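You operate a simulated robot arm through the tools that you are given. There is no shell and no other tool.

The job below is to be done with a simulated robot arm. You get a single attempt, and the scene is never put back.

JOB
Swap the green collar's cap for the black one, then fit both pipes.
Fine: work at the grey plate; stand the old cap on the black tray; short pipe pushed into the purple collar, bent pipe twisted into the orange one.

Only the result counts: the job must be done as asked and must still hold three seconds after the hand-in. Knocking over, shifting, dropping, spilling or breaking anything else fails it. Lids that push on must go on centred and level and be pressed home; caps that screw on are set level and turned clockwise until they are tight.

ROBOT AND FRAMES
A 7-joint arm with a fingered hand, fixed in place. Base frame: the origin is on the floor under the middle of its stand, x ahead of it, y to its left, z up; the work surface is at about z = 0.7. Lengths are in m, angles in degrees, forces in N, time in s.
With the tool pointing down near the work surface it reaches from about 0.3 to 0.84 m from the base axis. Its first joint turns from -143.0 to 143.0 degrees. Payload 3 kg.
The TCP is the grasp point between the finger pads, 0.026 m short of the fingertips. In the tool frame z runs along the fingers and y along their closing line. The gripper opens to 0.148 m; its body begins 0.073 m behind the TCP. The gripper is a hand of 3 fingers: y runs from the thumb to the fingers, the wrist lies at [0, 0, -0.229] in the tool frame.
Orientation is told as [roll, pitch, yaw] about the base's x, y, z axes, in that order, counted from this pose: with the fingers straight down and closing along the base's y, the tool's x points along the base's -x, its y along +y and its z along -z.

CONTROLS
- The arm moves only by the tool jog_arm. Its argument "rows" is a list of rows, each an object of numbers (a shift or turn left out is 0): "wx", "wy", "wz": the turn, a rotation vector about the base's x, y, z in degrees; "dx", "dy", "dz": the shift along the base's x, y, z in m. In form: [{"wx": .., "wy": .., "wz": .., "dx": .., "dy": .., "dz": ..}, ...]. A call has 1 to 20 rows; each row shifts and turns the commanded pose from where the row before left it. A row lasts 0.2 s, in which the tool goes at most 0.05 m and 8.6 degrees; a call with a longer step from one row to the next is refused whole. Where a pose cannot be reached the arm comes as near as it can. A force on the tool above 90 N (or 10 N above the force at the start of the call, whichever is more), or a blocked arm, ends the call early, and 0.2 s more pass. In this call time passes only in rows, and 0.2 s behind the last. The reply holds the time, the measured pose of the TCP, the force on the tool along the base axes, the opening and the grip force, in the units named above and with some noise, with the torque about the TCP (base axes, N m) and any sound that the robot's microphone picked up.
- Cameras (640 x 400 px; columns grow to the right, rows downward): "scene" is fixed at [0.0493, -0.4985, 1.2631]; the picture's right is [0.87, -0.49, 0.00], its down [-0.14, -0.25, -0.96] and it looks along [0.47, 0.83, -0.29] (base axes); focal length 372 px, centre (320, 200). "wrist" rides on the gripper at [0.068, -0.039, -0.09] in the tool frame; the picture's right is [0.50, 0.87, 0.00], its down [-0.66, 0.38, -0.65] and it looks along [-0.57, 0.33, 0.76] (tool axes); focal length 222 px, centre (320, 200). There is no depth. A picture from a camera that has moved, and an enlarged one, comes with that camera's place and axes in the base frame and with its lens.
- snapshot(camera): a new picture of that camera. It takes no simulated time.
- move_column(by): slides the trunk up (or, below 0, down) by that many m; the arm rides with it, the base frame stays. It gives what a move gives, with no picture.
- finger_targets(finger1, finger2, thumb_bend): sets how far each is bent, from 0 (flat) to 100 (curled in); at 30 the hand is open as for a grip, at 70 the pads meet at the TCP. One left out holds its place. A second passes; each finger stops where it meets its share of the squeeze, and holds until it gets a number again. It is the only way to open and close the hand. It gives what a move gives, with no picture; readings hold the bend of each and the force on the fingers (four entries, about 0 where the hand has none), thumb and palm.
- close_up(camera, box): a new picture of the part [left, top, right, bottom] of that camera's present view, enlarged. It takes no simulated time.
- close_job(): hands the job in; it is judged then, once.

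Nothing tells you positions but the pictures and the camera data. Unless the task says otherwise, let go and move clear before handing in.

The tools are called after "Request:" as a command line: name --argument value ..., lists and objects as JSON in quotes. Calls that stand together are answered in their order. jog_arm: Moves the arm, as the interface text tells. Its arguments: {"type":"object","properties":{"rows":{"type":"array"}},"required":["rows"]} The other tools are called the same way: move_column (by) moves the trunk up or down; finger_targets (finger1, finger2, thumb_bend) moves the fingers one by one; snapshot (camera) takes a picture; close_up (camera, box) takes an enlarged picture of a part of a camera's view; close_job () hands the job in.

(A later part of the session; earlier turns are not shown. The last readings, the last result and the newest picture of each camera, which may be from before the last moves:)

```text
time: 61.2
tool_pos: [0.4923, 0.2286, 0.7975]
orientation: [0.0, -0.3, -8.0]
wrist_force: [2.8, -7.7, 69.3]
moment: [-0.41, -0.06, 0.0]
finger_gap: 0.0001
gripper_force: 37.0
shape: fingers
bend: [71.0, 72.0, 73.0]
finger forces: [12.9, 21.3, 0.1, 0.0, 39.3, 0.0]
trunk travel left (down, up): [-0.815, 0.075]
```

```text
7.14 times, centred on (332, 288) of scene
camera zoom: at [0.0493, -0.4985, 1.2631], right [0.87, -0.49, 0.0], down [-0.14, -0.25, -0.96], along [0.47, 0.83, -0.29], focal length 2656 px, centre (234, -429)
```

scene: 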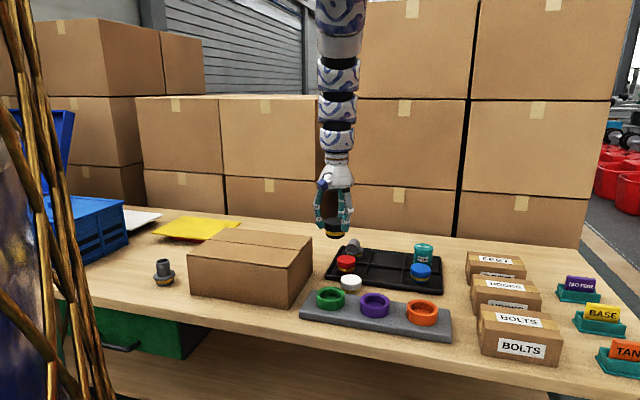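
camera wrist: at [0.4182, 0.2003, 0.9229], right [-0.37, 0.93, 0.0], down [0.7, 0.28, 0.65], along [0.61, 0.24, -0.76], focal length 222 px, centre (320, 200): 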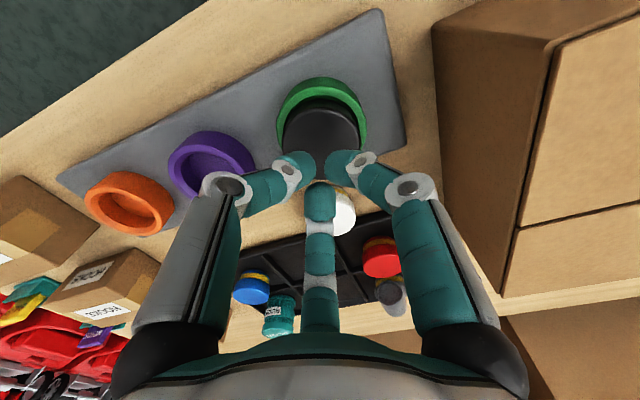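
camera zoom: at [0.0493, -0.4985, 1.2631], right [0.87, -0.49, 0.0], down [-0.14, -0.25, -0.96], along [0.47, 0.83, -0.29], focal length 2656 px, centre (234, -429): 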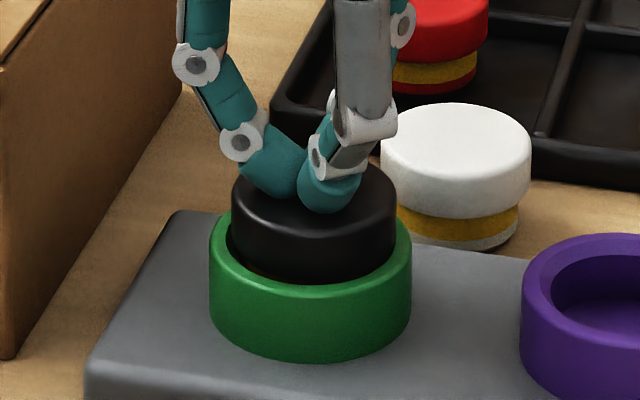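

The cap hasn't moved under 69 N, so it is hard against its stop. Now I'll back off, open the hand and return over the parked white cap.

Request:
jog_arm --rows '[{"dz": 0.005}, {"dz": 0.02}, {"dz": 0.03}, {"dz": 0.02}, {}]'

Request:
finger_targets --finger1 45 --finger2 45 --thumb_bend 45

Request:
jog_arm --rows '[{"dx": 0.024, "dy": 0.0135, "dz": 0.02, "wz": 4}, {"dx": 0.024, "dy": 0.0135, "dz": 0.02, "wz": 4}, {"dx": 0.024, "dy": 0.0135, "dz": 0.02, "wz": 4}, {"dx": 0.024, "dy": 0.0135, "dz": 0.015, "wz": 4}, {}]'

Request:
snapshot --camera "scene"

Request:
close_up --camera "scene" --box '[315, 280, 347, 305]'

Request:
snapshot --camera "wrist"

```text
time: 62.4
tool_pos: [0.4926, 0.2288, 0.8699]
orientation: [-0.1, 0.0, -8.0]
wrist_force: [0.3, -0.2, 0.4]
moment: [0.03, 0.04, -0.03]
finger_gap: 0.0045
gripper_force: 0.0
shape: fingers
bend: [68.0, 68.0, 68.0]
finger forces: [0.0, 0.0, 0.1, 0.0, 0.0, 0.1]
trunk travel left (down, up): [-0.815, 0.075]
```

```text
time: 63.4
tool_pos: [0.4929, 0.2286, 0.8699]
orientation: [0.0, 0.0, -8.0]
wrist_force: [-1.0, -0.8, 0.7]
moment: [-0.01, -0.01, -0.03]
finger_gap: 0.0779
gripper_force: 0.1
shape: fingers
bend: [45.0, 45.0, 45.0]
finger forces: [0.1, 0.0, 0.0, 0.0, 0.0, 0.0]
trunk travel left (down, up): [-0.815, 0.075]
```

```text
time: 64.6
tool_pos: [0.5899, 0.2844, 0.9451]
orientation: [0.0, 0.0, 7.9]
wrist_force: [-1.4, 0.6, 0.6]
moment: [0.0, -0.01, 0.0]
finger_gap: 0.0781
gripper_force: 0.1
shape: fingers
bend: [45.0, 45.0, 45.0]
finger forces: [0.0, 0.0, 0.0, 0.0, 0.0, 0.0]
trunk travel left (down, up): [-0.815, 0.075]
```

```text
taken
```

scene: 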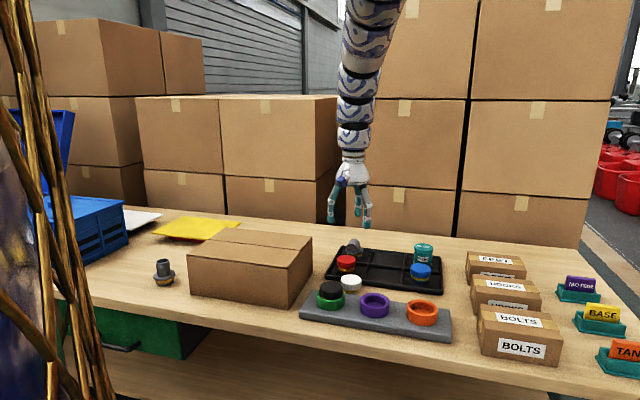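

```text
16.00 times, centred on (331, 292) of scene
camera zoom: at [0.0493, -0.4985, 1.2631], right [0.87, -0.49, 0.0], down [-0.14, -0.25, -0.96], along [0.47, 0.83, -0.29], focal length 5949 px, centre (144, -1280)
```

zoom: 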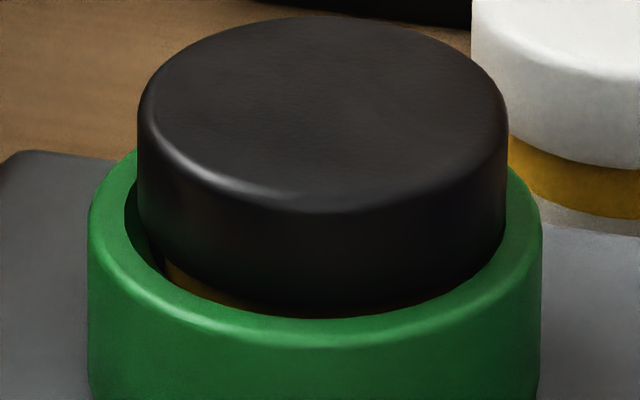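

```text
taken
camera wrist: at [0.5269, 0.2372, 1.035], right [-0.62, 0.79, 0.0], down [0.6, 0.47, 0.65], along [0.52, 0.4, -0.76], focal length 222 px, centre (320, 200)
```

wrist: 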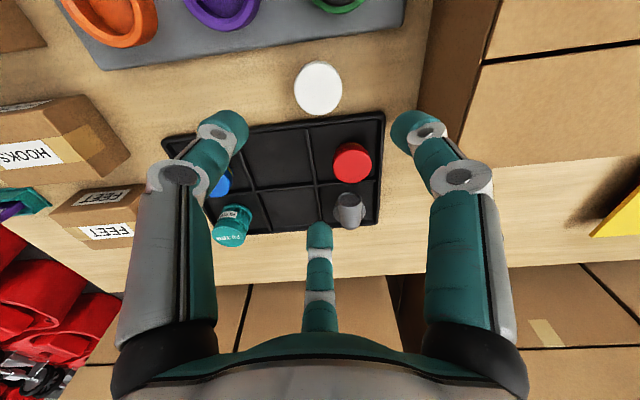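

The black cap is level and at the same height the white one had. I'll lower the trunk back to its starting height, which brings the hand to z of about 0.805 over the white cap.

Request:
move_column --by -0.14

Request:
close_up --camera "wrist" --box '[190, 50, 450, 220]'

Request:
close_up --camera "scene" --box '[310, 220, 400, 300]'

```text
time: 66.3
tool_pos: [0.5891, 0.2847, 0.8052]
orientation: [0.0, 0.0, 8.0]
wrist_force: [-1.1, 0.1, -0.1]
moment: [0.0, -0.01, 0.06]
finger_gap: 0.078
gripper_force: 0.1
shape: fingers
bend: [45.0, 45.0, 45.0]
finger forces: [0.0, 0.0, 0.0, 0.1, 0.0, 0.0]
trunk travel left (down, up): [-0.675, 0.215]
```

```text
2.35 times, centred on (320, 135) of wrist
camera zoom: at [0.5268, 0.2374, 0.8949], right [-0.62, 0.79, 0.0], down [0.6, 0.47, 0.65], along [0.52, 0.4, -0.76], focal length 523 px, centre (320, 353)
```

zoom: 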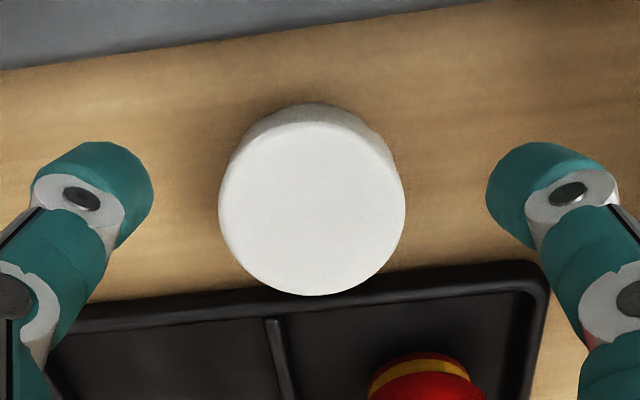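

```text
5.00 times, centred on (355, 260) of scene
camera zoom: at [0.0493, -0.4985, 1.2631], right [0.87, -0.49, 0.0], down [-0.14, -0.25, -0.96], along [0.47, 0.83, -0.29], focal length 1859 px, centre (145, -100)
```

zoom: 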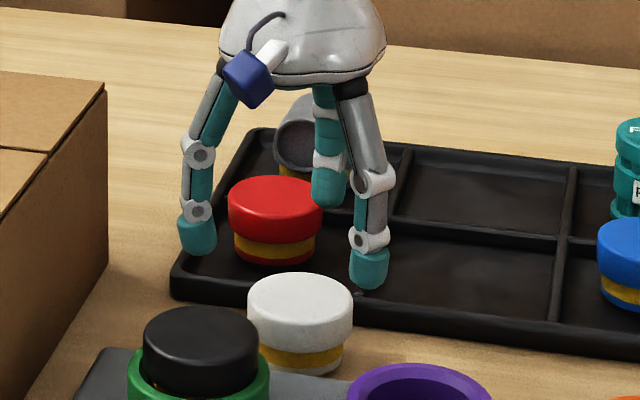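

The white cap is about 3 mm in −y from the hand axis. I'll correct, descend, grip with balanced force and lift.

Request:
jog_arm --rows '[{"dy": -0.0032, "dz": -0.01}, {"dz": -0.015}, {"dz": -0.013}, {"dz": -0.009}, {}]'

Request:
close_up --camera "wrist" --box '[190, 80, 450, 250]'

```text
time: 67.5
tool_pos: [0.5895, 0.2808, 0.7565]
orientation: [0.0, 0.0, 8.0]
wrist_force: [0.0, 0.0, 0.5]
moment: [0.01, 0.03, 0.01]
finger_gap: 0.0781
gripper_force: 0.1
shape: fingers
bend: [45.0, 45.0, 45.0]
finger forces: [0.0, 0.1, 0.1, 0.0, 0.0, 0.0]
trunk travel left (down, up): [-0.675, 0.215]
```

```text
2.35 times, centred on (320, 165) of wrist
camera zoom: at [0.527, 0.2345, 0.8469], right [-0.62, 0.79, 0.0], down [0.6, 0.47, 0.65], along [0.52, 0.4, -0.76], focal length 523 px, centre (320, 282)
```

zoom: 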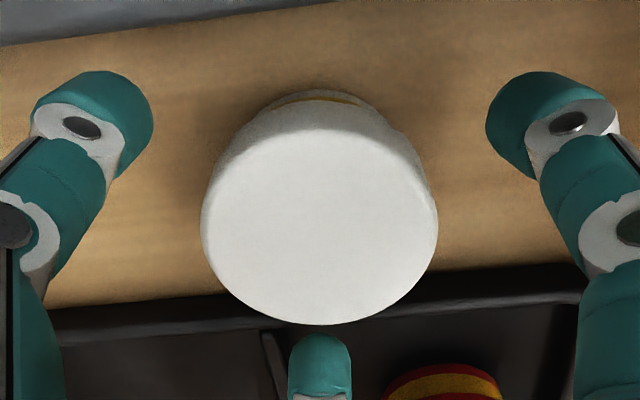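

The cap is perfectly centred. Gripping now.

Request:
finger_targets --finger1 57 --finger2 57 --thumb_bend 57

Request:
finger_targets --finger1 70 --finger2 70 --thumb_bend 64

Request:
jog_arm --rows '[{"dz": 0.02}, {"dz": 0.03}, {"dz": 0.03}, {"dz": 0.02}, {}]'

Request:
snapshot --camera "scene"

```text
time: 68.5
tool_pos: [0.5887, 0.2826, 0.757]
orientation: [0.0, 0.0, 7.9]
wrist_force: [-0.2, -0.4, -0.1]
moment: [0.03, 0.0, 0.01]
finger_gap: 0.0477
gripper_force: 2.8
shape: fingers
bend: [54.0, 54.0, 55.0]
finger forces: [1.3, 1.6, 0.0, 0.1, 1.6, 0.0]
trunk travel left (down, up): [-0.675, 0.215]
```

```text
time: 69.5
tool_pos: [0.5884, 0.2822, 0.7572]
orientation: [0.1, 0.0, 7.9]
wrist_force: [-0.5, 0.7, -0.3]
moment: [-0.02, 0.04, 0.01]
finger_gap: 0.0445
gripper_force: 16.7
shape: fingers
bend: [55.0, 54.0, 58.0]
finger forces: [10.9, 10.9, 0.0, 0.0, 11.5, 0.1]
trunk travel left (down, up): [-0.675, 0.215]
```

```text
time: 70.7
tool_pos: [0.5888, 0.279, 0.8583]
orientation: [0.1, 0.0, 8.0]
wrist_force: [-0.5, -0.2, -0.4]
moment: [-0.02, -0.03, 0.01]
finger_gap: 0.0444
gripper_force: 16.3
shape: fingers
bend: [55.0, 54.0, 58.0]
finger forces: [10.9, 10.9, 0.1, 0.0, 11.3, 0.1]
trunk travel left (down, up): [-0.675, 0.215]
```

```text
taken
```

scene: 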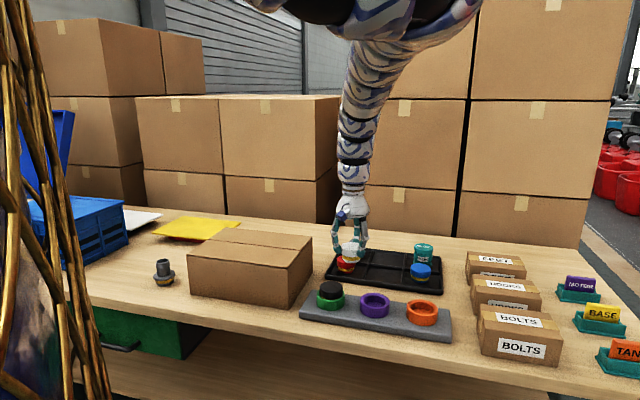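

The white cap is lifted cleanly. I'll carry it over the vacated front-middle cell, then lower the trunk for reach.

Request:
jog_arm --rows '[{"dx": 0.031, "dy": 0.0042}, {"dx": 0.031, "dy": 0.0042}, {"dx": 0.031, "dy": 0.0042}, {"dx": 0.031, "dy": 0.0042}, {}]'

Request:
snapshot --camera "wrist"

Request:
close_up --camera "scene" --box '[310, 200, 470, 320]'

```text
time: 71.9
tool_pos: [0.7132, 0.2985, 0.8569]
orientation: [-0.1, 0.0, 8.0]
wrist_force: [0.0, 1.1, -0.2]
moment: [0.0, 0.0, 0.03]
finger_gap: 0.0443
gripper_force: 16.0
shape: fingers
bend: [55.0, 55.0, 58.0]
finger forces: [10.7, 11.0, 0.0, 0.1, 11.1, 0.0]
trunk travel left (down, up): [-0.675, 0.215]
```

```text
taken
camera wrist: at [0.6505, 0.2514, 0.9471], right [-0.62, 0.79, 0.0], down [0.6, 0.47, 0.65], along [0.52, 0.4, -0.76], focal length 222 px, centre (320, 200)
```

wrist: 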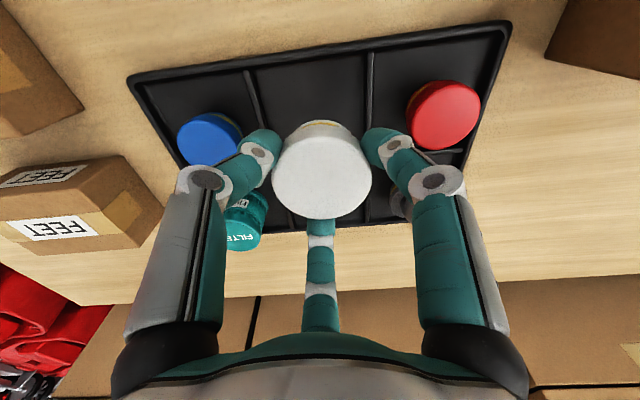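

```text
3.33 times, centred on (390, 260) of scene
camera zoom: at [0.0493, -0.4985, 1.2631], right [0.87, -0.49, 0.0], down [-0.14, -0.25, -0.96], along [0.47, 0.83, -0.29], focal length 1239 px, centre (87, 0)
```

zoom: 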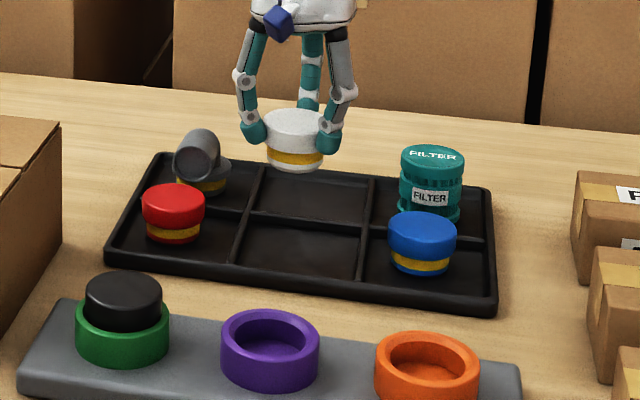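

The hand is above the same spot the black cap occupied. I'll lower the trunk 0.075 m, which leaves the cap about 13 mm above the tray floor.

Request:
move_column --by -0.075

Request:
close_up --camera "scene" --box '[330, 210, 440, 300]'

```text
time: 73.0
tool_pos: [0.7134, 0.2987, 0.7821]
orientation: [0.1, 0.0, 7.9]
wrist_force: [-0.5, 0.0, -0.2]
moment: [-0.02, 0.0, 0.01]
finger_gap: 0.0443
gripper_force: 16.7
shape: fingers
bend: [55.0, 55.0, 58.0]
finger forces: [10.7, 10.9, 0.0, 0.0, 11.0, 0.1]
trunk travel left (down, up): [-0.6, 0.29]
```

```text
4.44 times, centred on (385, 255) of scene
camera zoom: at [0.0493, -0.4985, 1.2631], right [0.87, -0.49, 0.0], down [-0.14, -0.25, -0.96], along [0.47, 0.83, -0.29], focal length 1652 px, centre (31, -44)
```

zoom: 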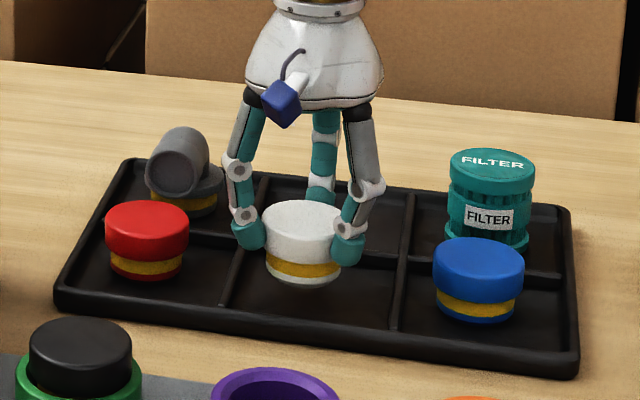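

The cap is well inside the cell. I'll lower gently to contact.

Request:
jog_arm --rows '[{"dz": -0.006}, {"dz": -0.005}, {"dz": -0.004}, {}]'

Request:
jog_arm --rows '[{"dz": -0.001}, {"dz": -0.001}, {"dz": -0.001}, {}]'

```text
time: 74.0
tool_pos: [0.714, 0.2974, 0.7673]
orientation: [0.0, 0.1, 8.0]
wrist_force: [0.3, 0.1, 0.4]
moment: [0.0, -0.05, 0.0]
finger_gap: 0.0442
gripper_force: 16.5
shape: fingers
bend: [55.0, 55.0, 58.0]
finger forces: [10.7, 10.9, 0.0, 0.1, 11.0, 0.0]
trunk travel left (down, up): [-0.6, 0.29]
```

```text
time: 75.0
tool_pos: [0.7121, 0.2981, 0.7643]
orientation: [-0.1, 0.0, 7.9]
wrist_force: [-0.4, 0.2, -0.8]
moment: [-0.02, -0.02, 0.0]
finger_gap: 0.0438
gripper_force: 16.6
shape: fingers
bend: [55.0, 55.0, 58.0]
finger forces: [10.7, 10.9, 0.0, 0.0, 11.0, 0.0]
trunk travel left (down, up): [-0.6, 0.29]
```

Request:
jog_arm --rows '[{"dz": -0.001}, {"dz": -0.0005}, {}]'

Request:
close_up --camera "scene" --box '[350, 230, 420, 290]'

```text
time: 75.8
tool_pos: [0.7127, 0.2987, 0.7618]
orientation: [0.0, 0.0, 8.0]
wrist_force: [0.1, -0.3, 0.4]
moment: [0.01, -0.02, -0.01]
finger_gap: 0.0442
gripper_force: 16.0
shape: fingers
bend: [55.0, 55.0, 58.0]
finger forces: [10.6, 10.9, 0.0, 0.0, 11.0, 0.0]
trunk travel left (down, up): [-0.6, 0.29]
```

```text
6.67 times, centred on (385, 260) of scene
camera zoom: at [0.0493, -0.4985, 1.2631], right [0.87, -0.49, 0.0], down [-0.14, -0.25, -0.96], along [0.47, 0.83, -0.29], focal length 2479 px, centre (-113, -200)
```

zoom: 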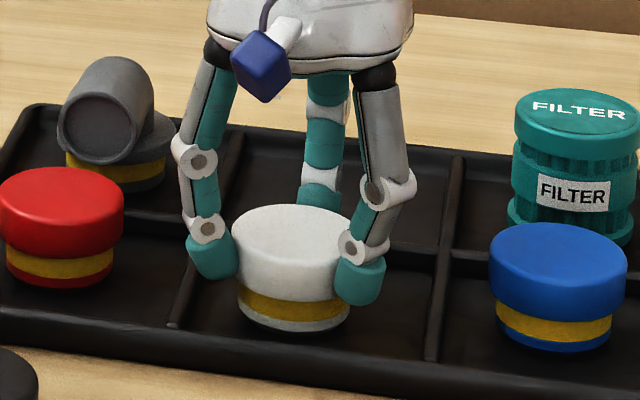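

Still no contact force at z 0.762; the cap must be within a millimetre or so of the floor. I'll step down further.

Request:
jog_arm --rows '[{"dz": -0.001}, {"dz": -0.0005}, {}]'

Request:
jog_arm --rows '[{"dz": -0.001}, {}]'

```text
time: 76.6
tool_pos: [0.7141, 0.2989, 0.761]
orientation: [0.0, -0.1, 7.9]
wrist_force: [0.5, 0.2, 7.9]
moment: [-0.05, -0.01, -0.01]
finger_gap: 0.044
gripper_force: 16.7
shape: fingers
bend: [55.0, 55.0, 58.0]
finger forces: [10.9, 11.4, 0.0, 0.0, 11.2, 0.0]
trunk travel left (down, up): [-0.6, 0.29]
```

```text
time: 77.2
tool_pos: [0.7136, 0.2981, 0.7617]
orientation: [0.0, -0.1, 8.0]
wrist_force: [1.5, 1.7, 13.4]
moment: [0.01, -0.06, 0.02]
finger_gap: 0.044
gripper_force: 17.7
shape: fingers
bend: [55.0, 54.0, 58.0]
finger forces: [11.4, 12.5, 0.0, 0.0, 11.4, 0.0]
trunk travel left (down, up): [-0.6, 0.29]
```

The cap is resting on the tray floor. I'll ease the load, release and rise.

Request:
jog_arm --rows '[{"dz": 0.0012}, {}]'

Request:
finger_targets --finger1 45 --finger2 45 --thumb_bend 45

Request:
jog_arm --rows '[{"dz": 0.01}, {"dz": 0.02}, {"dz": 0.03}, {"dz": 0.03}, {}]'

Request:
snapshot --camera "scene"

Request:
snapshot --camera "wrist"

```text
time: 77.8
tool_pos: [0.7131, 0.2992, 0.761]
orientation: [0.0, -0.2, 8.0]
wrist_force: [2.2, -0.1, 9.4]
moment: [-0.03, -0.09, 0.04]
finger_gap: 0.044
gripper_force: 17.3
shape: fingers
bend: [55.0, 54.0, 58.0]
finger forces: [10.8, 12.4, 0.1, 0.0, 11.5, 0.1]
trunk travel left (down, up): [-0.6, 0.29]
```

```text
time: 78.8
tool_pos: [0.7124, 0.299, 0.7609]
orientation: [-0.1, 0.0, 8.0]
wrist_force: [0.7, -0.4, -0.1]
moment: [0.0, -0.01, 0.01]
finger_gap: 0.0779
gripper_force: 0.1
shape: fingers
bend: [45.0, 45.0, 45.0]
finger forces: [0.0, 0.0, 0.1, 0.1, 0.0, 0.0]
trunk travel left (down, up): [-0.6, 0.29]
```

```text
time: 80.0
tool_pos: [0.7122, 0.2965, 0.8528]
orientation: [-0.1, 0.0, 7.8]
wrist_force: [-0.2, 1.1, 0.3]
moment: [0.04, 0.02, 0.03]
finger_gap: 0.0783
gripper_force: 0.1
shape: fingers
bend: [45.0, 45.0, 45.0]
finger forces: [0.1, 0.0, 0.0, 0.0, 0.0, 0.0]
trunk travel left (down, up): [-0.6, 0.29]
```

```text
taken
```

scene: 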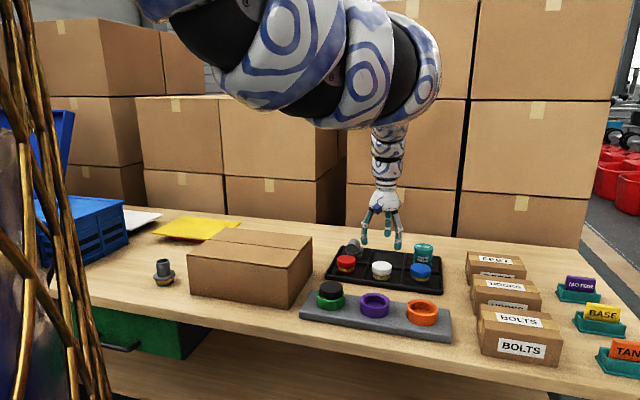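

```text
taken
camera wrist: at [0.6496, 0.2509, 0.9423], right [-0.61, 0.79, 0.0], down [0.6, 0.47, 0.65], along [0.52, 0.4, -0.76], focal length 222 px, centre (320, 200)
```

wrist: 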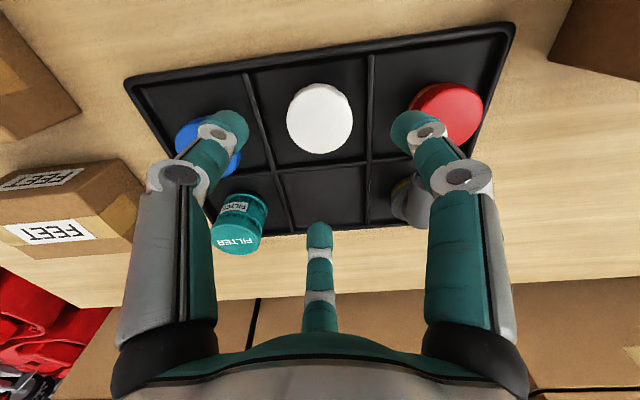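

The white cap now stands in the tray. Next is the bent pipe in the back-left cell, so I'll move to a spot where the wrist camera can see it well.

Request:
jog_arm --rows '[{"dx": -0.03, "dy": 0.033, "dz": 0.01}, {"dx": -0.03, "dy": 0.034, "dz": 0.01}, {"dx": -0.032, "dy": 0.034, "dz": 0.01}, {}]'

Request:
snapshot --camera "wrist"

Request:
snapshot --camera "scene"

```text
time: 81.0
tool_pos: [0.6243, 0.4022, 0.8794]
orientation: [-0.1, 0.0, 7.9]
wrist_force: [0.7, -0.4, 0.5]
moment: [0.0, 0.03, 0.01]
finger_gap: 0.0785
gripper_force: 0.2
shape: fingers
bend: [45.0, 45.0, 45.0]
finger forces: [0.1, 0.0, 0.0, 0.1, 0.1, 0.0]
trunk travel left (down, up): [-0.6, 0.29]
```

```text
taken
camera wrist: at [0.5606, 0.3551, 0.97], right [-0.61, 0.79, 0.0], down [0.6, 0.47, 0.65], along [0.52, 0.4, -0.76], focal length 222 px, centre (320, 200)
```

wrist: 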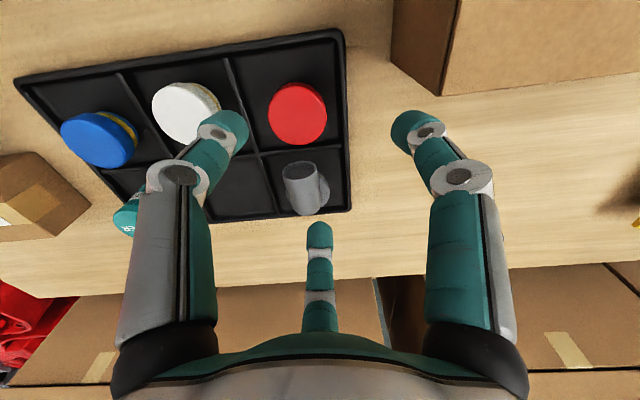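

```text
taken
```

scene: 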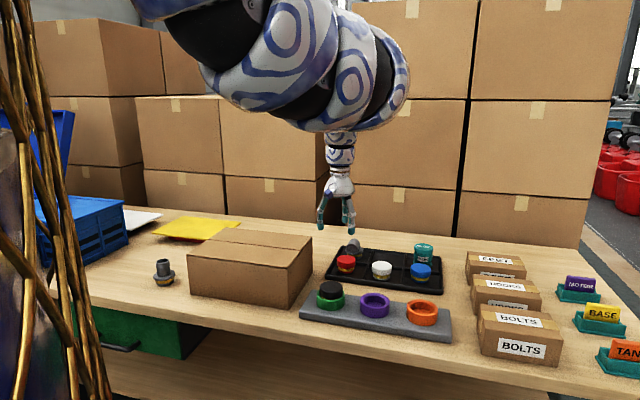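

Request:
close_up --camera "wrist" --box '[260, 140, 364, 220]'

Request:
close_up --camera "scene" --box '[330, 230, 378, 270]'

```text
5.00 times, centred on (312, 180) of wrist
camera zoom: at [0.5606, 0.3551, 0.97], right [-0.61, 0.79, 0.0], down [0.6, 0.47, 0.65], along [0.52, 0.4, -0.76], focal length 1111 px, centre (360, 300)
```

zoom: 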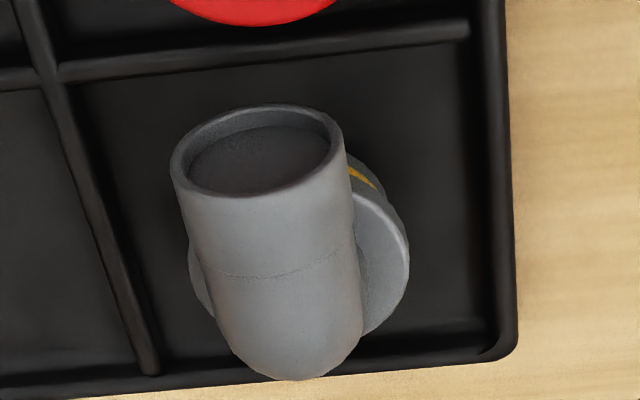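

```text
10.00 times, centred on (354, 250) of scene
camera zoom: at [0.0493, -0.4985, 1.2631], right [0.87, -0.49, 0.0], down [-0.14, -0.25, -0.96], along [0.47, 0.83, -0.29], focal length 3718 px, centre (-20, -300)
```

zoom: 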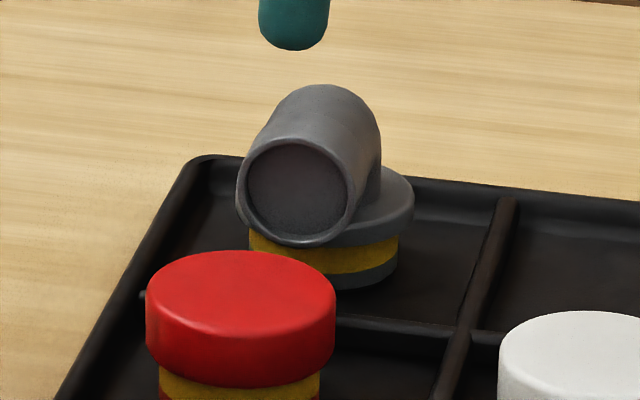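

I've triangulated the bent pipe: its flange axis is at about (0.726, 0.463), with the tube centre at z 0.758 and the mouth pointing back toward (0.686, 0.422). That axis is 0.86 m out, beyond the rated reach, so I'll test how far the arm gets at a safe height.

Request:
jog_arm --rows '[{"dx": 0.02, "dy": 0.01}, {"dx": 0.02, "dy": 0.01}, {"dx": 0.02, "dy": 0.01}, {"dx": 0.02, "dy": 0.01, "dz": -0.01}, {}]'

Request:
snapshot --camera "wrist"

Request:
snapshot --camera "scene"

```text
time: 82.2
tool_pos: [0.6671, 0.4215, 0.8832]
orientation: [0.1, 0.0, 8.0]
wrist_force: [-0.4, -0.1, 0.1]
moment: [0.0, 0.01, -0.01]
finger_gap: 0.0782
gripper_force: 0.1
shape: fingers
bend: [45.0, 45.0, 45.0]
finger forces: [0.1, 0.0, 0.1, 0.0, 0.0, 0.0]
out of reach, approached as far as the arm can: row 3, 4
trunk travel left (down, up): [-0.6, 0.29]
```

```text
taken
camera wrist: at [0.605, 0.3744, 0.9726], right [-0.62, 0.79, 0.0], down [0.6, 0.47, 0.65], along [0.52, 0.4, -0.76], focal length 222 px, centre (320, 200)
```

wrist: 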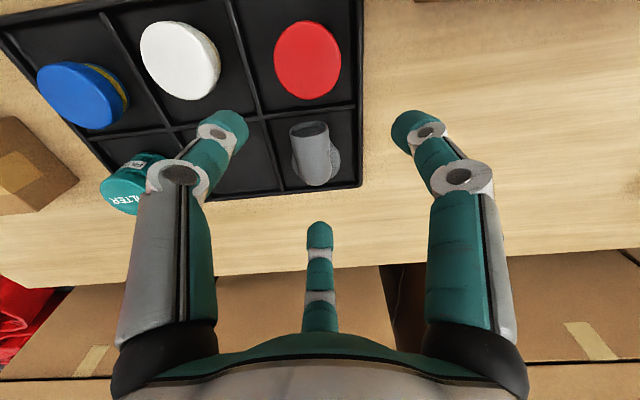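

```text
taken
```

scene: 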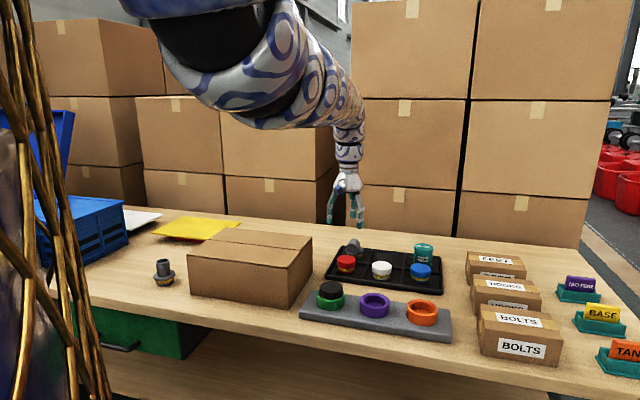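

The vertical tool stops at about 0.79 m radius here, so I need a lower trunk and probably an outward tilt. I'll pull back a little, raise the hand, and lower the trunk further.

Request:
jog_arm --rows '[{"dx": -0.03, "dy": -0.015}, {"dz": 0.03}, {"dz": 0.03}, {}]'

Request:
snapshot --camera "scene"

```text
time: 83.2
tool_pos: [0.6371, 0.4064, 0.9432]
orientation: [0.0, 0.0, 7.9]
wrist_force: [0.2, -0.3, 0.4]
moment: [0.04, 0.0, -0.02]
finger_gap: 0.0786
gripper_force: 0.1
shape: fingers
bend: [45.0, 45.0, 45.0]
finger forces: [0.0, 0.1, 0.0, 0.1, 0.0, 0.0]
trunk travel left (down, up): [-0.6, 0.29]
```

```text
taken
```

scene: 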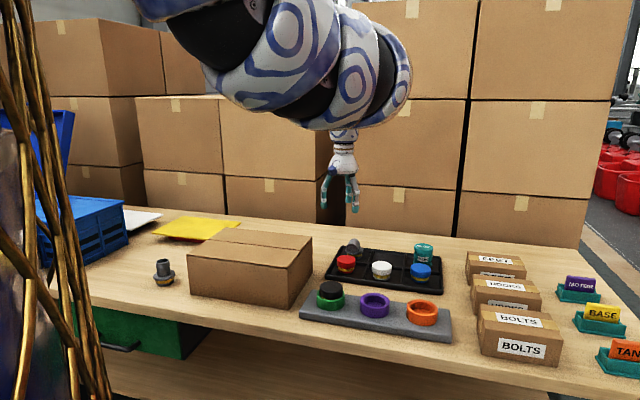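

The hand is at z 0.943 with room beneath. Lowering the trunk 0.10 m.

Request:
move_column --by -0.1

Request:
jog_arm --rows '[{"dx": 0.015, "dy": 0.01}, {"dx": 0.015, "dy": 0.01}, {"dx": 0.015, "dy": 0.01}, {}]'

Request:
snapshot --camera "scene"

```text
time: 84.5
tool_pos: [0.6371, 0.4068, 0.8436]
orientation: [-0.1, 0.0, 8.0]
wrist_force: [-0.3, 0.4, 0.8]
moment: [0.03, 0.01, 0.04]
finger_gap: 0.0787
gripper_force: 0.1
shape: fingers
bend: [45.0, 45.0, 45.0]
finger forces: [0.1, 0.0, 0.1, 0.1, 0.1, 0.1]
trunk travel left (down, up): [-0.5, 0.39]
```

```text
time: 85.5
tool_pos: [0.674, 0.4316, 0.844]
orientation: [0.0, 0.0, 8.0]
wrist_force: [0.2, 0.5, 0.1]
moment: [0.0, 0.02, 0.01]
finger_gap: 0.0787
gripper_force: 0.1
shape: fingers
bend: [45.0, 45.0, 45.0]
finger forces: [0.0, 0.1, 0.0, 0.0, 0.0, 0.0]
out of reach, approached as far as the arm can: row 3
trunk travel left (down, up): [-0.5, 0.39]
```

```text
taken
```

scene: 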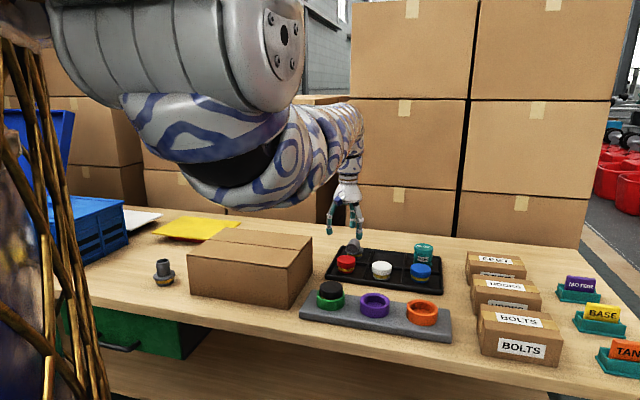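

The reach limit is now 0.80 m radius. I'll tilt the tool 20° outward, along the tube's own plane, and turn it to yaw 16 so one finger will sit behind the elbow and two flank the tube.

Request:
jog_arm --rows '[{"wx": 3.58, "wy": -5.62, "wz": 2.6}, {"wx": 3.58, "wy": -5.62, "wz": 2.6}, {"wx": 3.58, "wy": -5.62, "wz": 2.6}, {}]'

Request:
snapshot --camera "scene"

Request:
snapshot --camera "wrist"

```text
time: 86.5
tool_pos: [0.673, 0.4313, 0.843]
orientation: [7.1, -18.8, 14.8]
wrist_force: [-0.5, -0.4, -0.2]
moment: [-0.02, 0.01, -0.02]
finger_gap: 0.0785
gripper_force: 0.0
shape: fingers
bend: [45.0, 45.0, 45.0]
finger forces: [0.1, 0.0, 0.1, 0.0, 0.0, 0.0]
trunk travel left (down, up): [-0.5, 0.39]
```

```text
taken
```

scene: 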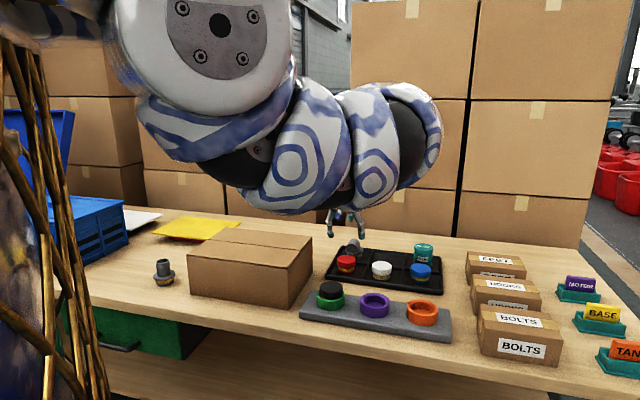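

```text
taken
camera wrist: at [0.5967, 0.3621, 0.9017], right [-0.71, 0.7, -0.06], down [0.31, 0.38, 0.87], along [0.63, 0.6, -0.49], focal length 222 px, centre (320, 200)
```

wrist: 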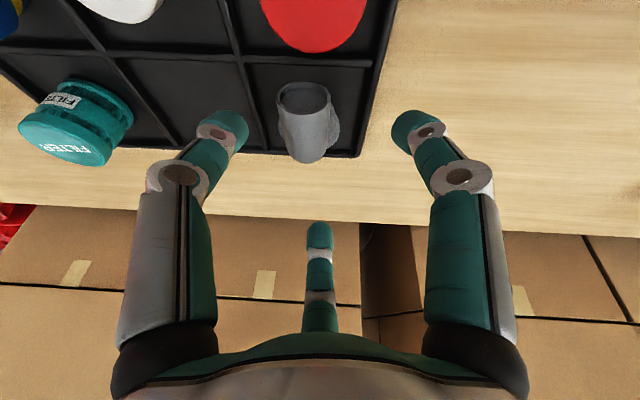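

The tilted posture works. I'll extend toward the pipe at this height and check for reach.

Request:
jog_arm --rows '[{"dx": 0.0167, "dy": 0.0097, "dz": 0.002}, {"dx": 0.0167, "dy": 0.0097, "dz": 0.002}, {"dx": 0.0167, "dy": 0.0097, "dz": 0.002}, {}]'

Request:
snapshot --camera "wrist"

Request:
snapshot --camera "scene"

```text
time: 87.5
tool_pos: [0.723, 0.4616, 0.8505]
orientation: [7.2, -18.7, 14.7]
wrist_force: [0.0, 0.0, 0.2]
moment: [0.0, 0.01, 0.04]
finger_gap: 0.0785
gripper_force: 0.0
shape: fingers
bend: [45.0, 45.0, 45.0]
finger forces: [0.0, 0.1, 0.0, 0.0, 0.0, 0.1]
trunk travel left (down, up): [-0.5, 0.39]
```

```text
taken
camera wrist: at [0.6472, 0.3907, 0.9084], right [-0.71, 0.7, -0.06], down [0.31, 0.38, 0.87], along [0.63, 0.6, -0.49], focal length 222 px, centre (320, 200)
```

wrist: 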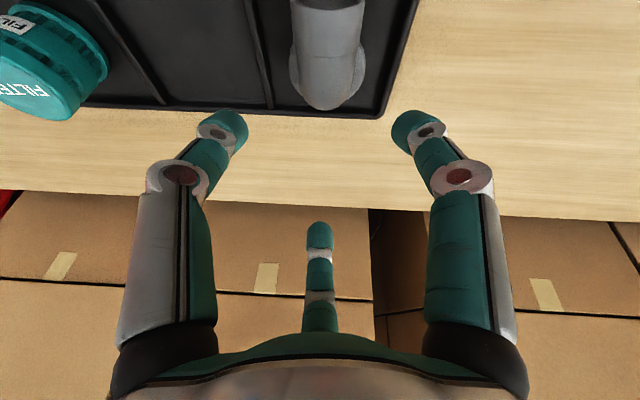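

```text
taken
```

scene: 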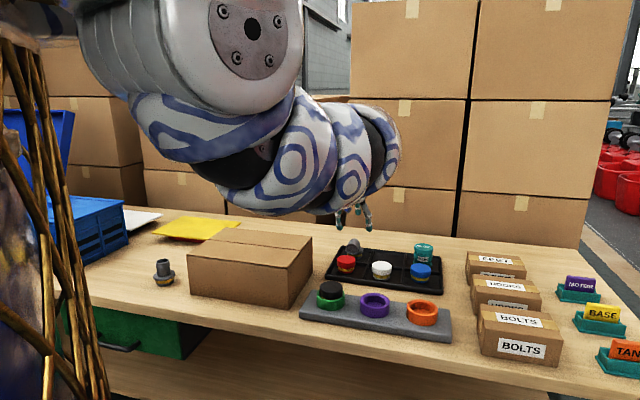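

The hand is over the pipe without any reach complaint. I'll take close-ups to pin down the pipe's axis relative to the hand.

Request:
close_up --camera "wrist" --box '[250, 0, 410, 130]'

Request:
close_up --camera "scene" --box '[320, 190, 384, 270]'

```text
3.08 times, centred on (330, 65) of wrist
camera zoom: at [0.6472, 0.3907, 0.9084], right [-0.71, 0.7, -0.06], down [0.31, 0.38, 0.87], along [0.63, 0.6, -0.49], focal length 684 px, centre (289, 615)
```

zoom: 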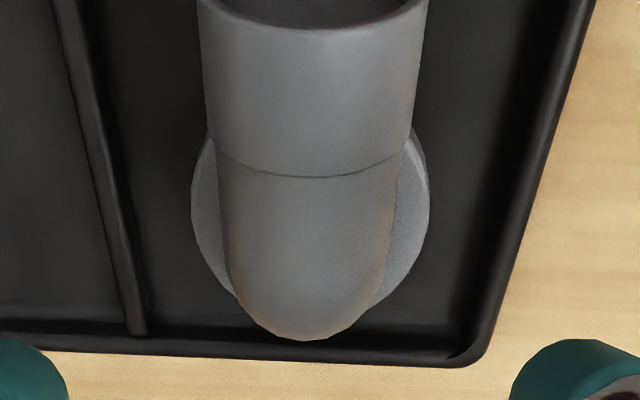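

```text
5.00 times, centred on (352, 230) of scene
camera zoom: at [0.0493, -0.4985, 1.2631], right [0.87, -0.49, 0.0], down [-0.14, -0.25, -0.96], along [0.47, 0.83, -0.29], focal length 1859 px, centre (160, 50)
```

zoom: 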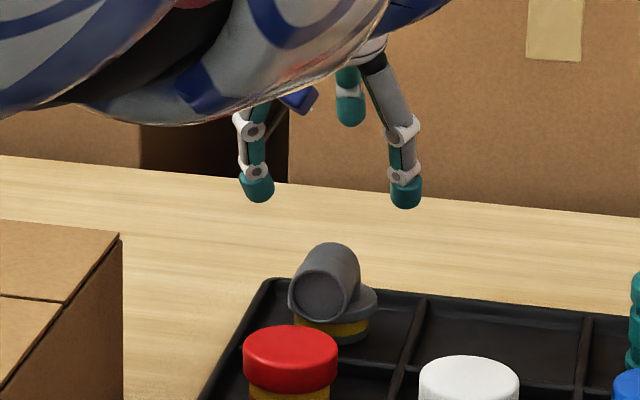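

The flange axis is at about (0.724, 0.4605). I'll line up so the pads centre on the elbow and descend partway, then look again.

Request:
jog_arm --rows '[{"dx": -0.0057, "dy": -0.0075, "dz": -0.01}, {"dz": -0.015}, {"dz": -0.015}, {}]'

Request:
snapshot --camera "wrist"

Request:
close_up --camera "scene" --box '[320, 190, 384, 270]'

```text
time: 88.5
tool_pos: [0.7194, 0.4538, 0.8102]
orientation: [7.2, -18.7, 14.7]
wrist_force: [0.7, -1.2, 1.1]
moment: [0.01, -0.02, 0.0]
finger_gap: 0.0786
gripper_force: 0.0
shape: fingers
bend: [45.0, 45.0, 45.0]
finger forces: [0.1, 0.0, 0.0, 0.1, 0.0, 0.0]
trunk travel left (down, up): [-0.5, 0.39]
```

```text
taken
camera wrist: at [0.6418, 0.3832, 0.8692], right [-0.71, 0.7, -0.06], down [0.31, 0.38, 0.87], along [0.63, 0.6, -0.49], focal length 222 px, centre (320, 200)
```

wrist: 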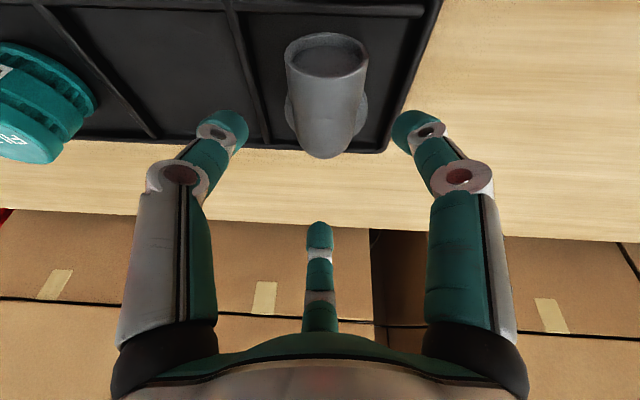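

```text
5.00 times, centred on (352, 230) of scene
camera zoom: at [0.0493, -0.4985, 1.2631], right [0.87, -0.49, 0.0], down [-0.14, -0.25, -0.96], along [0.47, 0.83, -0.29], focal length 1859 px, centre (160, 50)
```

zoom: 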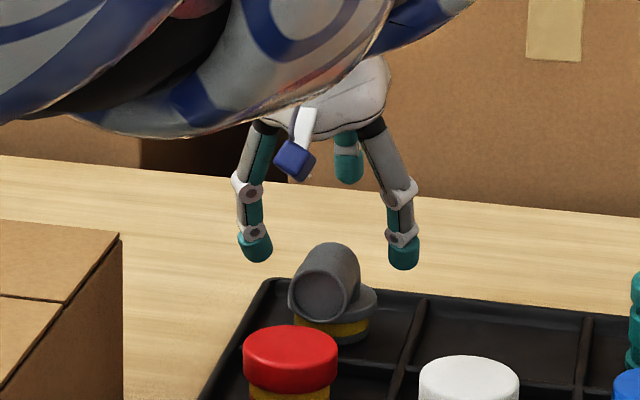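

Let me check the whole scene for arm clearance above the carton before descending further.

Request:
snapshot --camera "scene"

Request:
close_up --camera "wrist" --box '[240, 20, 400, 170]'

```text
taken
```

scene: 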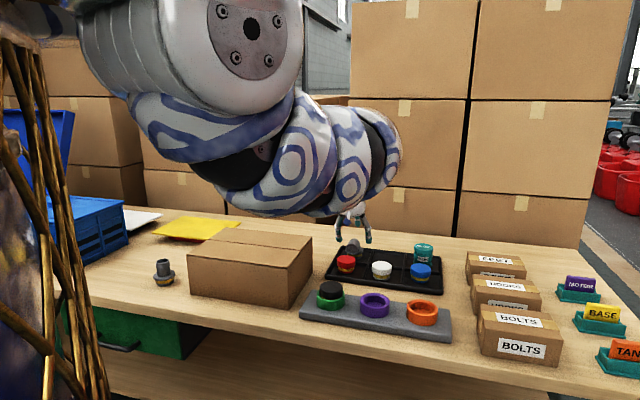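

```text
2.67 times, centred on (320, 95) of wrist
camera zoom: at [0.6418, 0.3832, 0.8692], right [-0.71, 0.7, -0.06], down [0.31, 0.38, 0.87], along [0.63, 0.6, -0.49], focal length 592 px, centre (320, 480)
```

zoom: 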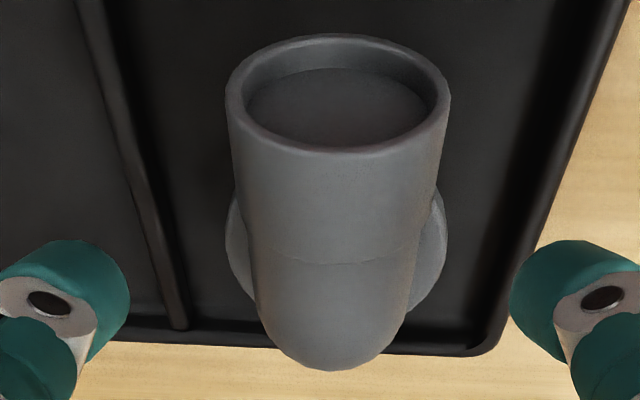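

Arm clearance is fine. The tube's mid-plane is about 3 mm to one side of the hand's, so I'll correct for that and descend to grip height.

Request:
jog_arm --rows '[{"dx": -0.0023, "dy": 0.0023, "dz": -0.008}, {"dz": -0.012}, {"dz": -0.012}, {"dz": -0.009}, {}]'

Request:
snapshot --camera "wrist"

Request:
close_up --camera "scene" --box '[320, 200, 384, 270]'

```text
time: 89.7
tool_pos: [0.7155, 0.4563, 0.7678]
orientation: [7.1, -18.7, 14.7]
wrist_force: [0.3, -0.1, -0.6]
moment: [-0.03, -0.01, -0.01]
finger_gap: 0.0788
gripper_force: 0.0
shape: fingers
bend: [45.0, 45.0, 45.0]
finger forces: [0.0, 0.0, 0.1, 0.0, 0.1, 0.0]
trunk travel left (down, up): [-0.5, 0.39]
```

```text
taken
camera wrist: at [0.6394, 0.3859, 0.8271], right [-0.71, 0.7, -0.06], down [0.31, 0.38, 0.87], along [0.63, 0.6, -0.49], focal length 222 px, centre (320, 200)
```

wrist: 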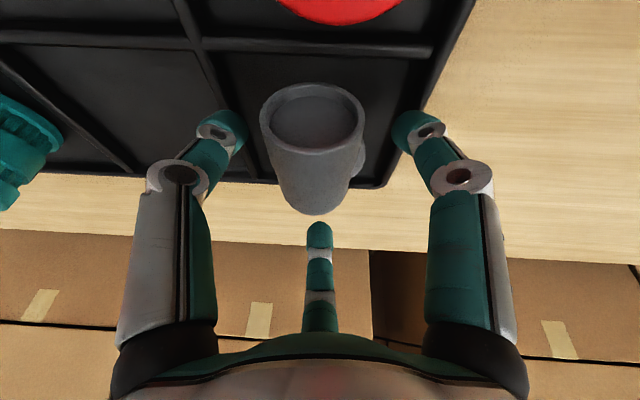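

```text
5.71 times, centred on (352, 235) of scene
camera zoom: at [0.0493, -0.4985, 1.2631], right [0.87, -0.49, 0.0], down [-0.14, -0.25, -0.96], along [0.47, 0.83, -0.29], focal length 2125 px, centre (137, 0)
```

zoom: 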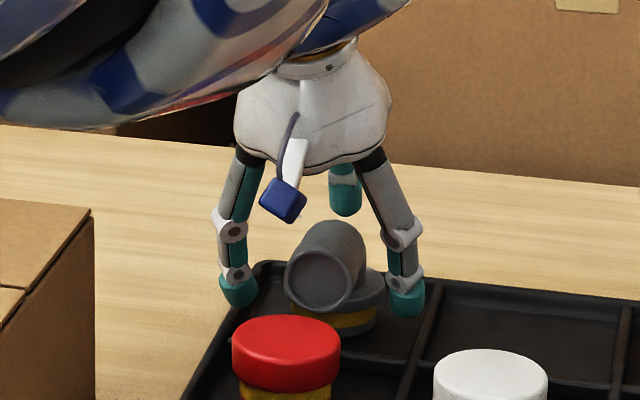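

Descending shifted the view slightly, and the tube is now 2.5 mm the other way. I'll fix that and begin closing gently.

Request:
jog_arm --rows '[{"dx": 0.0018, "dy": -0.0018}, {}]'

Request:
finger_targets --finger1 54 --finger2 54 --thumb_bend 54

Request:
close_up --camera "wrist" --box '[200, 60, 440, 260]'

Request:
close_up --camera "scene" --box '[320, 200, 384, 270]'

```text
time: 90.3
tool_pos: [0.716, 0.4544, 0.769]
orientation: [7.4, -18.6, 14.7]
wrist_force: [-0.1, 0.9, 0.1]
moment: [0.01, 0.01, -0.01]
finger_gap: 0.0785
gripper_force: 0.0
shape: fingers
bend: [45.0, 45.0, 45.0]
finger forces: [0.1, 0.1, 0.0, 0.0, 0.1, 0.0]
trunk travel left (down, up): [-0.5, 0.39]
```

```text
time: 91.3
tool_pos: [0.7182, 0.4532, 0.7689]
orientation: [7.1, -18.7, 14.7]
wrist_force: [0.2, 0.8, 0.3]
moment: [-0.02, 0.02, -0.03]
finger_gap: 0.0506
gripper_force: 0.2
shape: fingers
bend: [53.0, 54.0, 54.0]
finger forces: [0.4, 0.0, 0.1, 0.0, 0.2, 0.1]
trunk travel left (down, up): [-0.5, 0.39]
```

```text
2.00 times, centred on (320, 160) of wrist
camera zoom: at [0.6412, 0.3837, 0.827], right [-0.71, 0.7, -0.06], down [0.31, 0.38, 0.87], along [0.63, 0.6, -0.49], focal length 444 px, centre (320, 280)
```

zoom: 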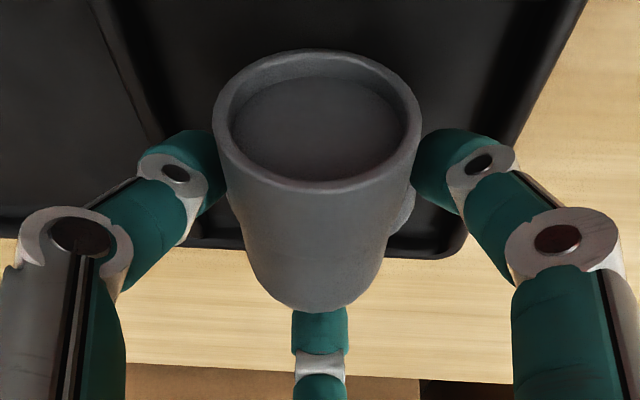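

```text
5.71 times, centred on (352, 235) of scene
camera zoom: at [0.0493, -0.4985, 1.2631], right [0.87, -0.49, 0.0], down [-0.14, -0.25, -0.96], along [0.47, 0.83, -0.29], focal length 2125 px, centre (137, 0)
```

zoom: 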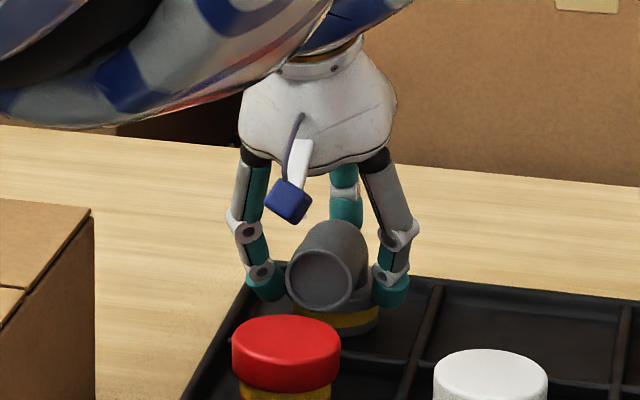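

The three fingers are positioned symmetrically around the elbow, with the first light touches. I'll close further in stages.

Request:
finger_targets --finger1 58 --finger2 60 --thumb_bend 58

Request:
close_up --camera "wrist" --box '[200, 60, 440, 260]'

Request:
close_up --camera "scene" --box '[320, 200, 384, 270]'

```text
time: 92.3
tool_pos: [0.7172, 0.4537, 0.7688]
orientation: [7.2, -18.7, 14.7]
wrist_force: [-0.4, 0.2, 0.2]
moment: [-0.01, 0.04, 0.01]
finger_gap: 0.0462
gripper_force: 2.2
shape: fingers
bend: [54.0, 58.0, 56.0]
finger forces: [1.8, 1.5, 0.0, 0.0, 1.5, 0.0]
trunk travel left (down, up): [-0.5, 0.39]
```

```text
2.00 times, centred on (320, 160) of wrist
camera zoom: at [0.6412, 0.3837, 0.8271], right [-0.71, 0.7, -0.06], down [0.31, 0.38, 0.87], along [0.63, 0.6, -0.49], focal length 444 px, centre (320, 280)
```

zoom: 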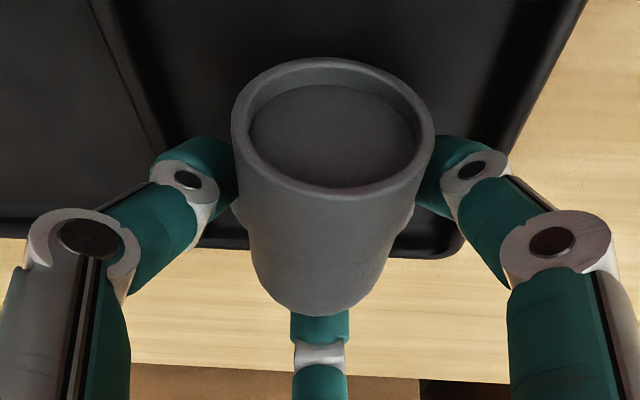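

```text
5.71 times, centred on (352, 235) of scene
camera zoom: at [0.0493, -0.4985, 1.2631], right [0.87, -0.49, 0.0], down [-0.14, -0.25, -0.96], along [0.47, 0.83, -0.29], focal length 2125 px, centre (137, 0)
```

zoom: 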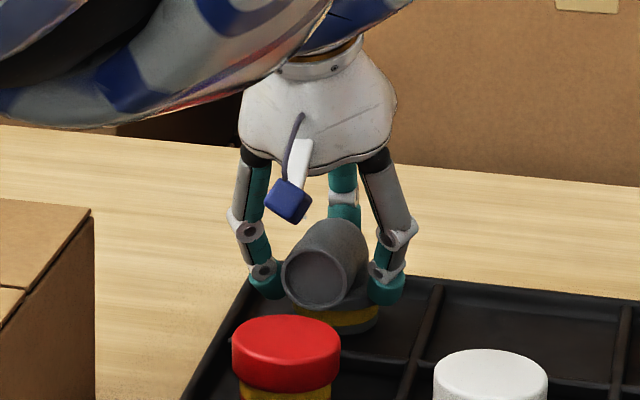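

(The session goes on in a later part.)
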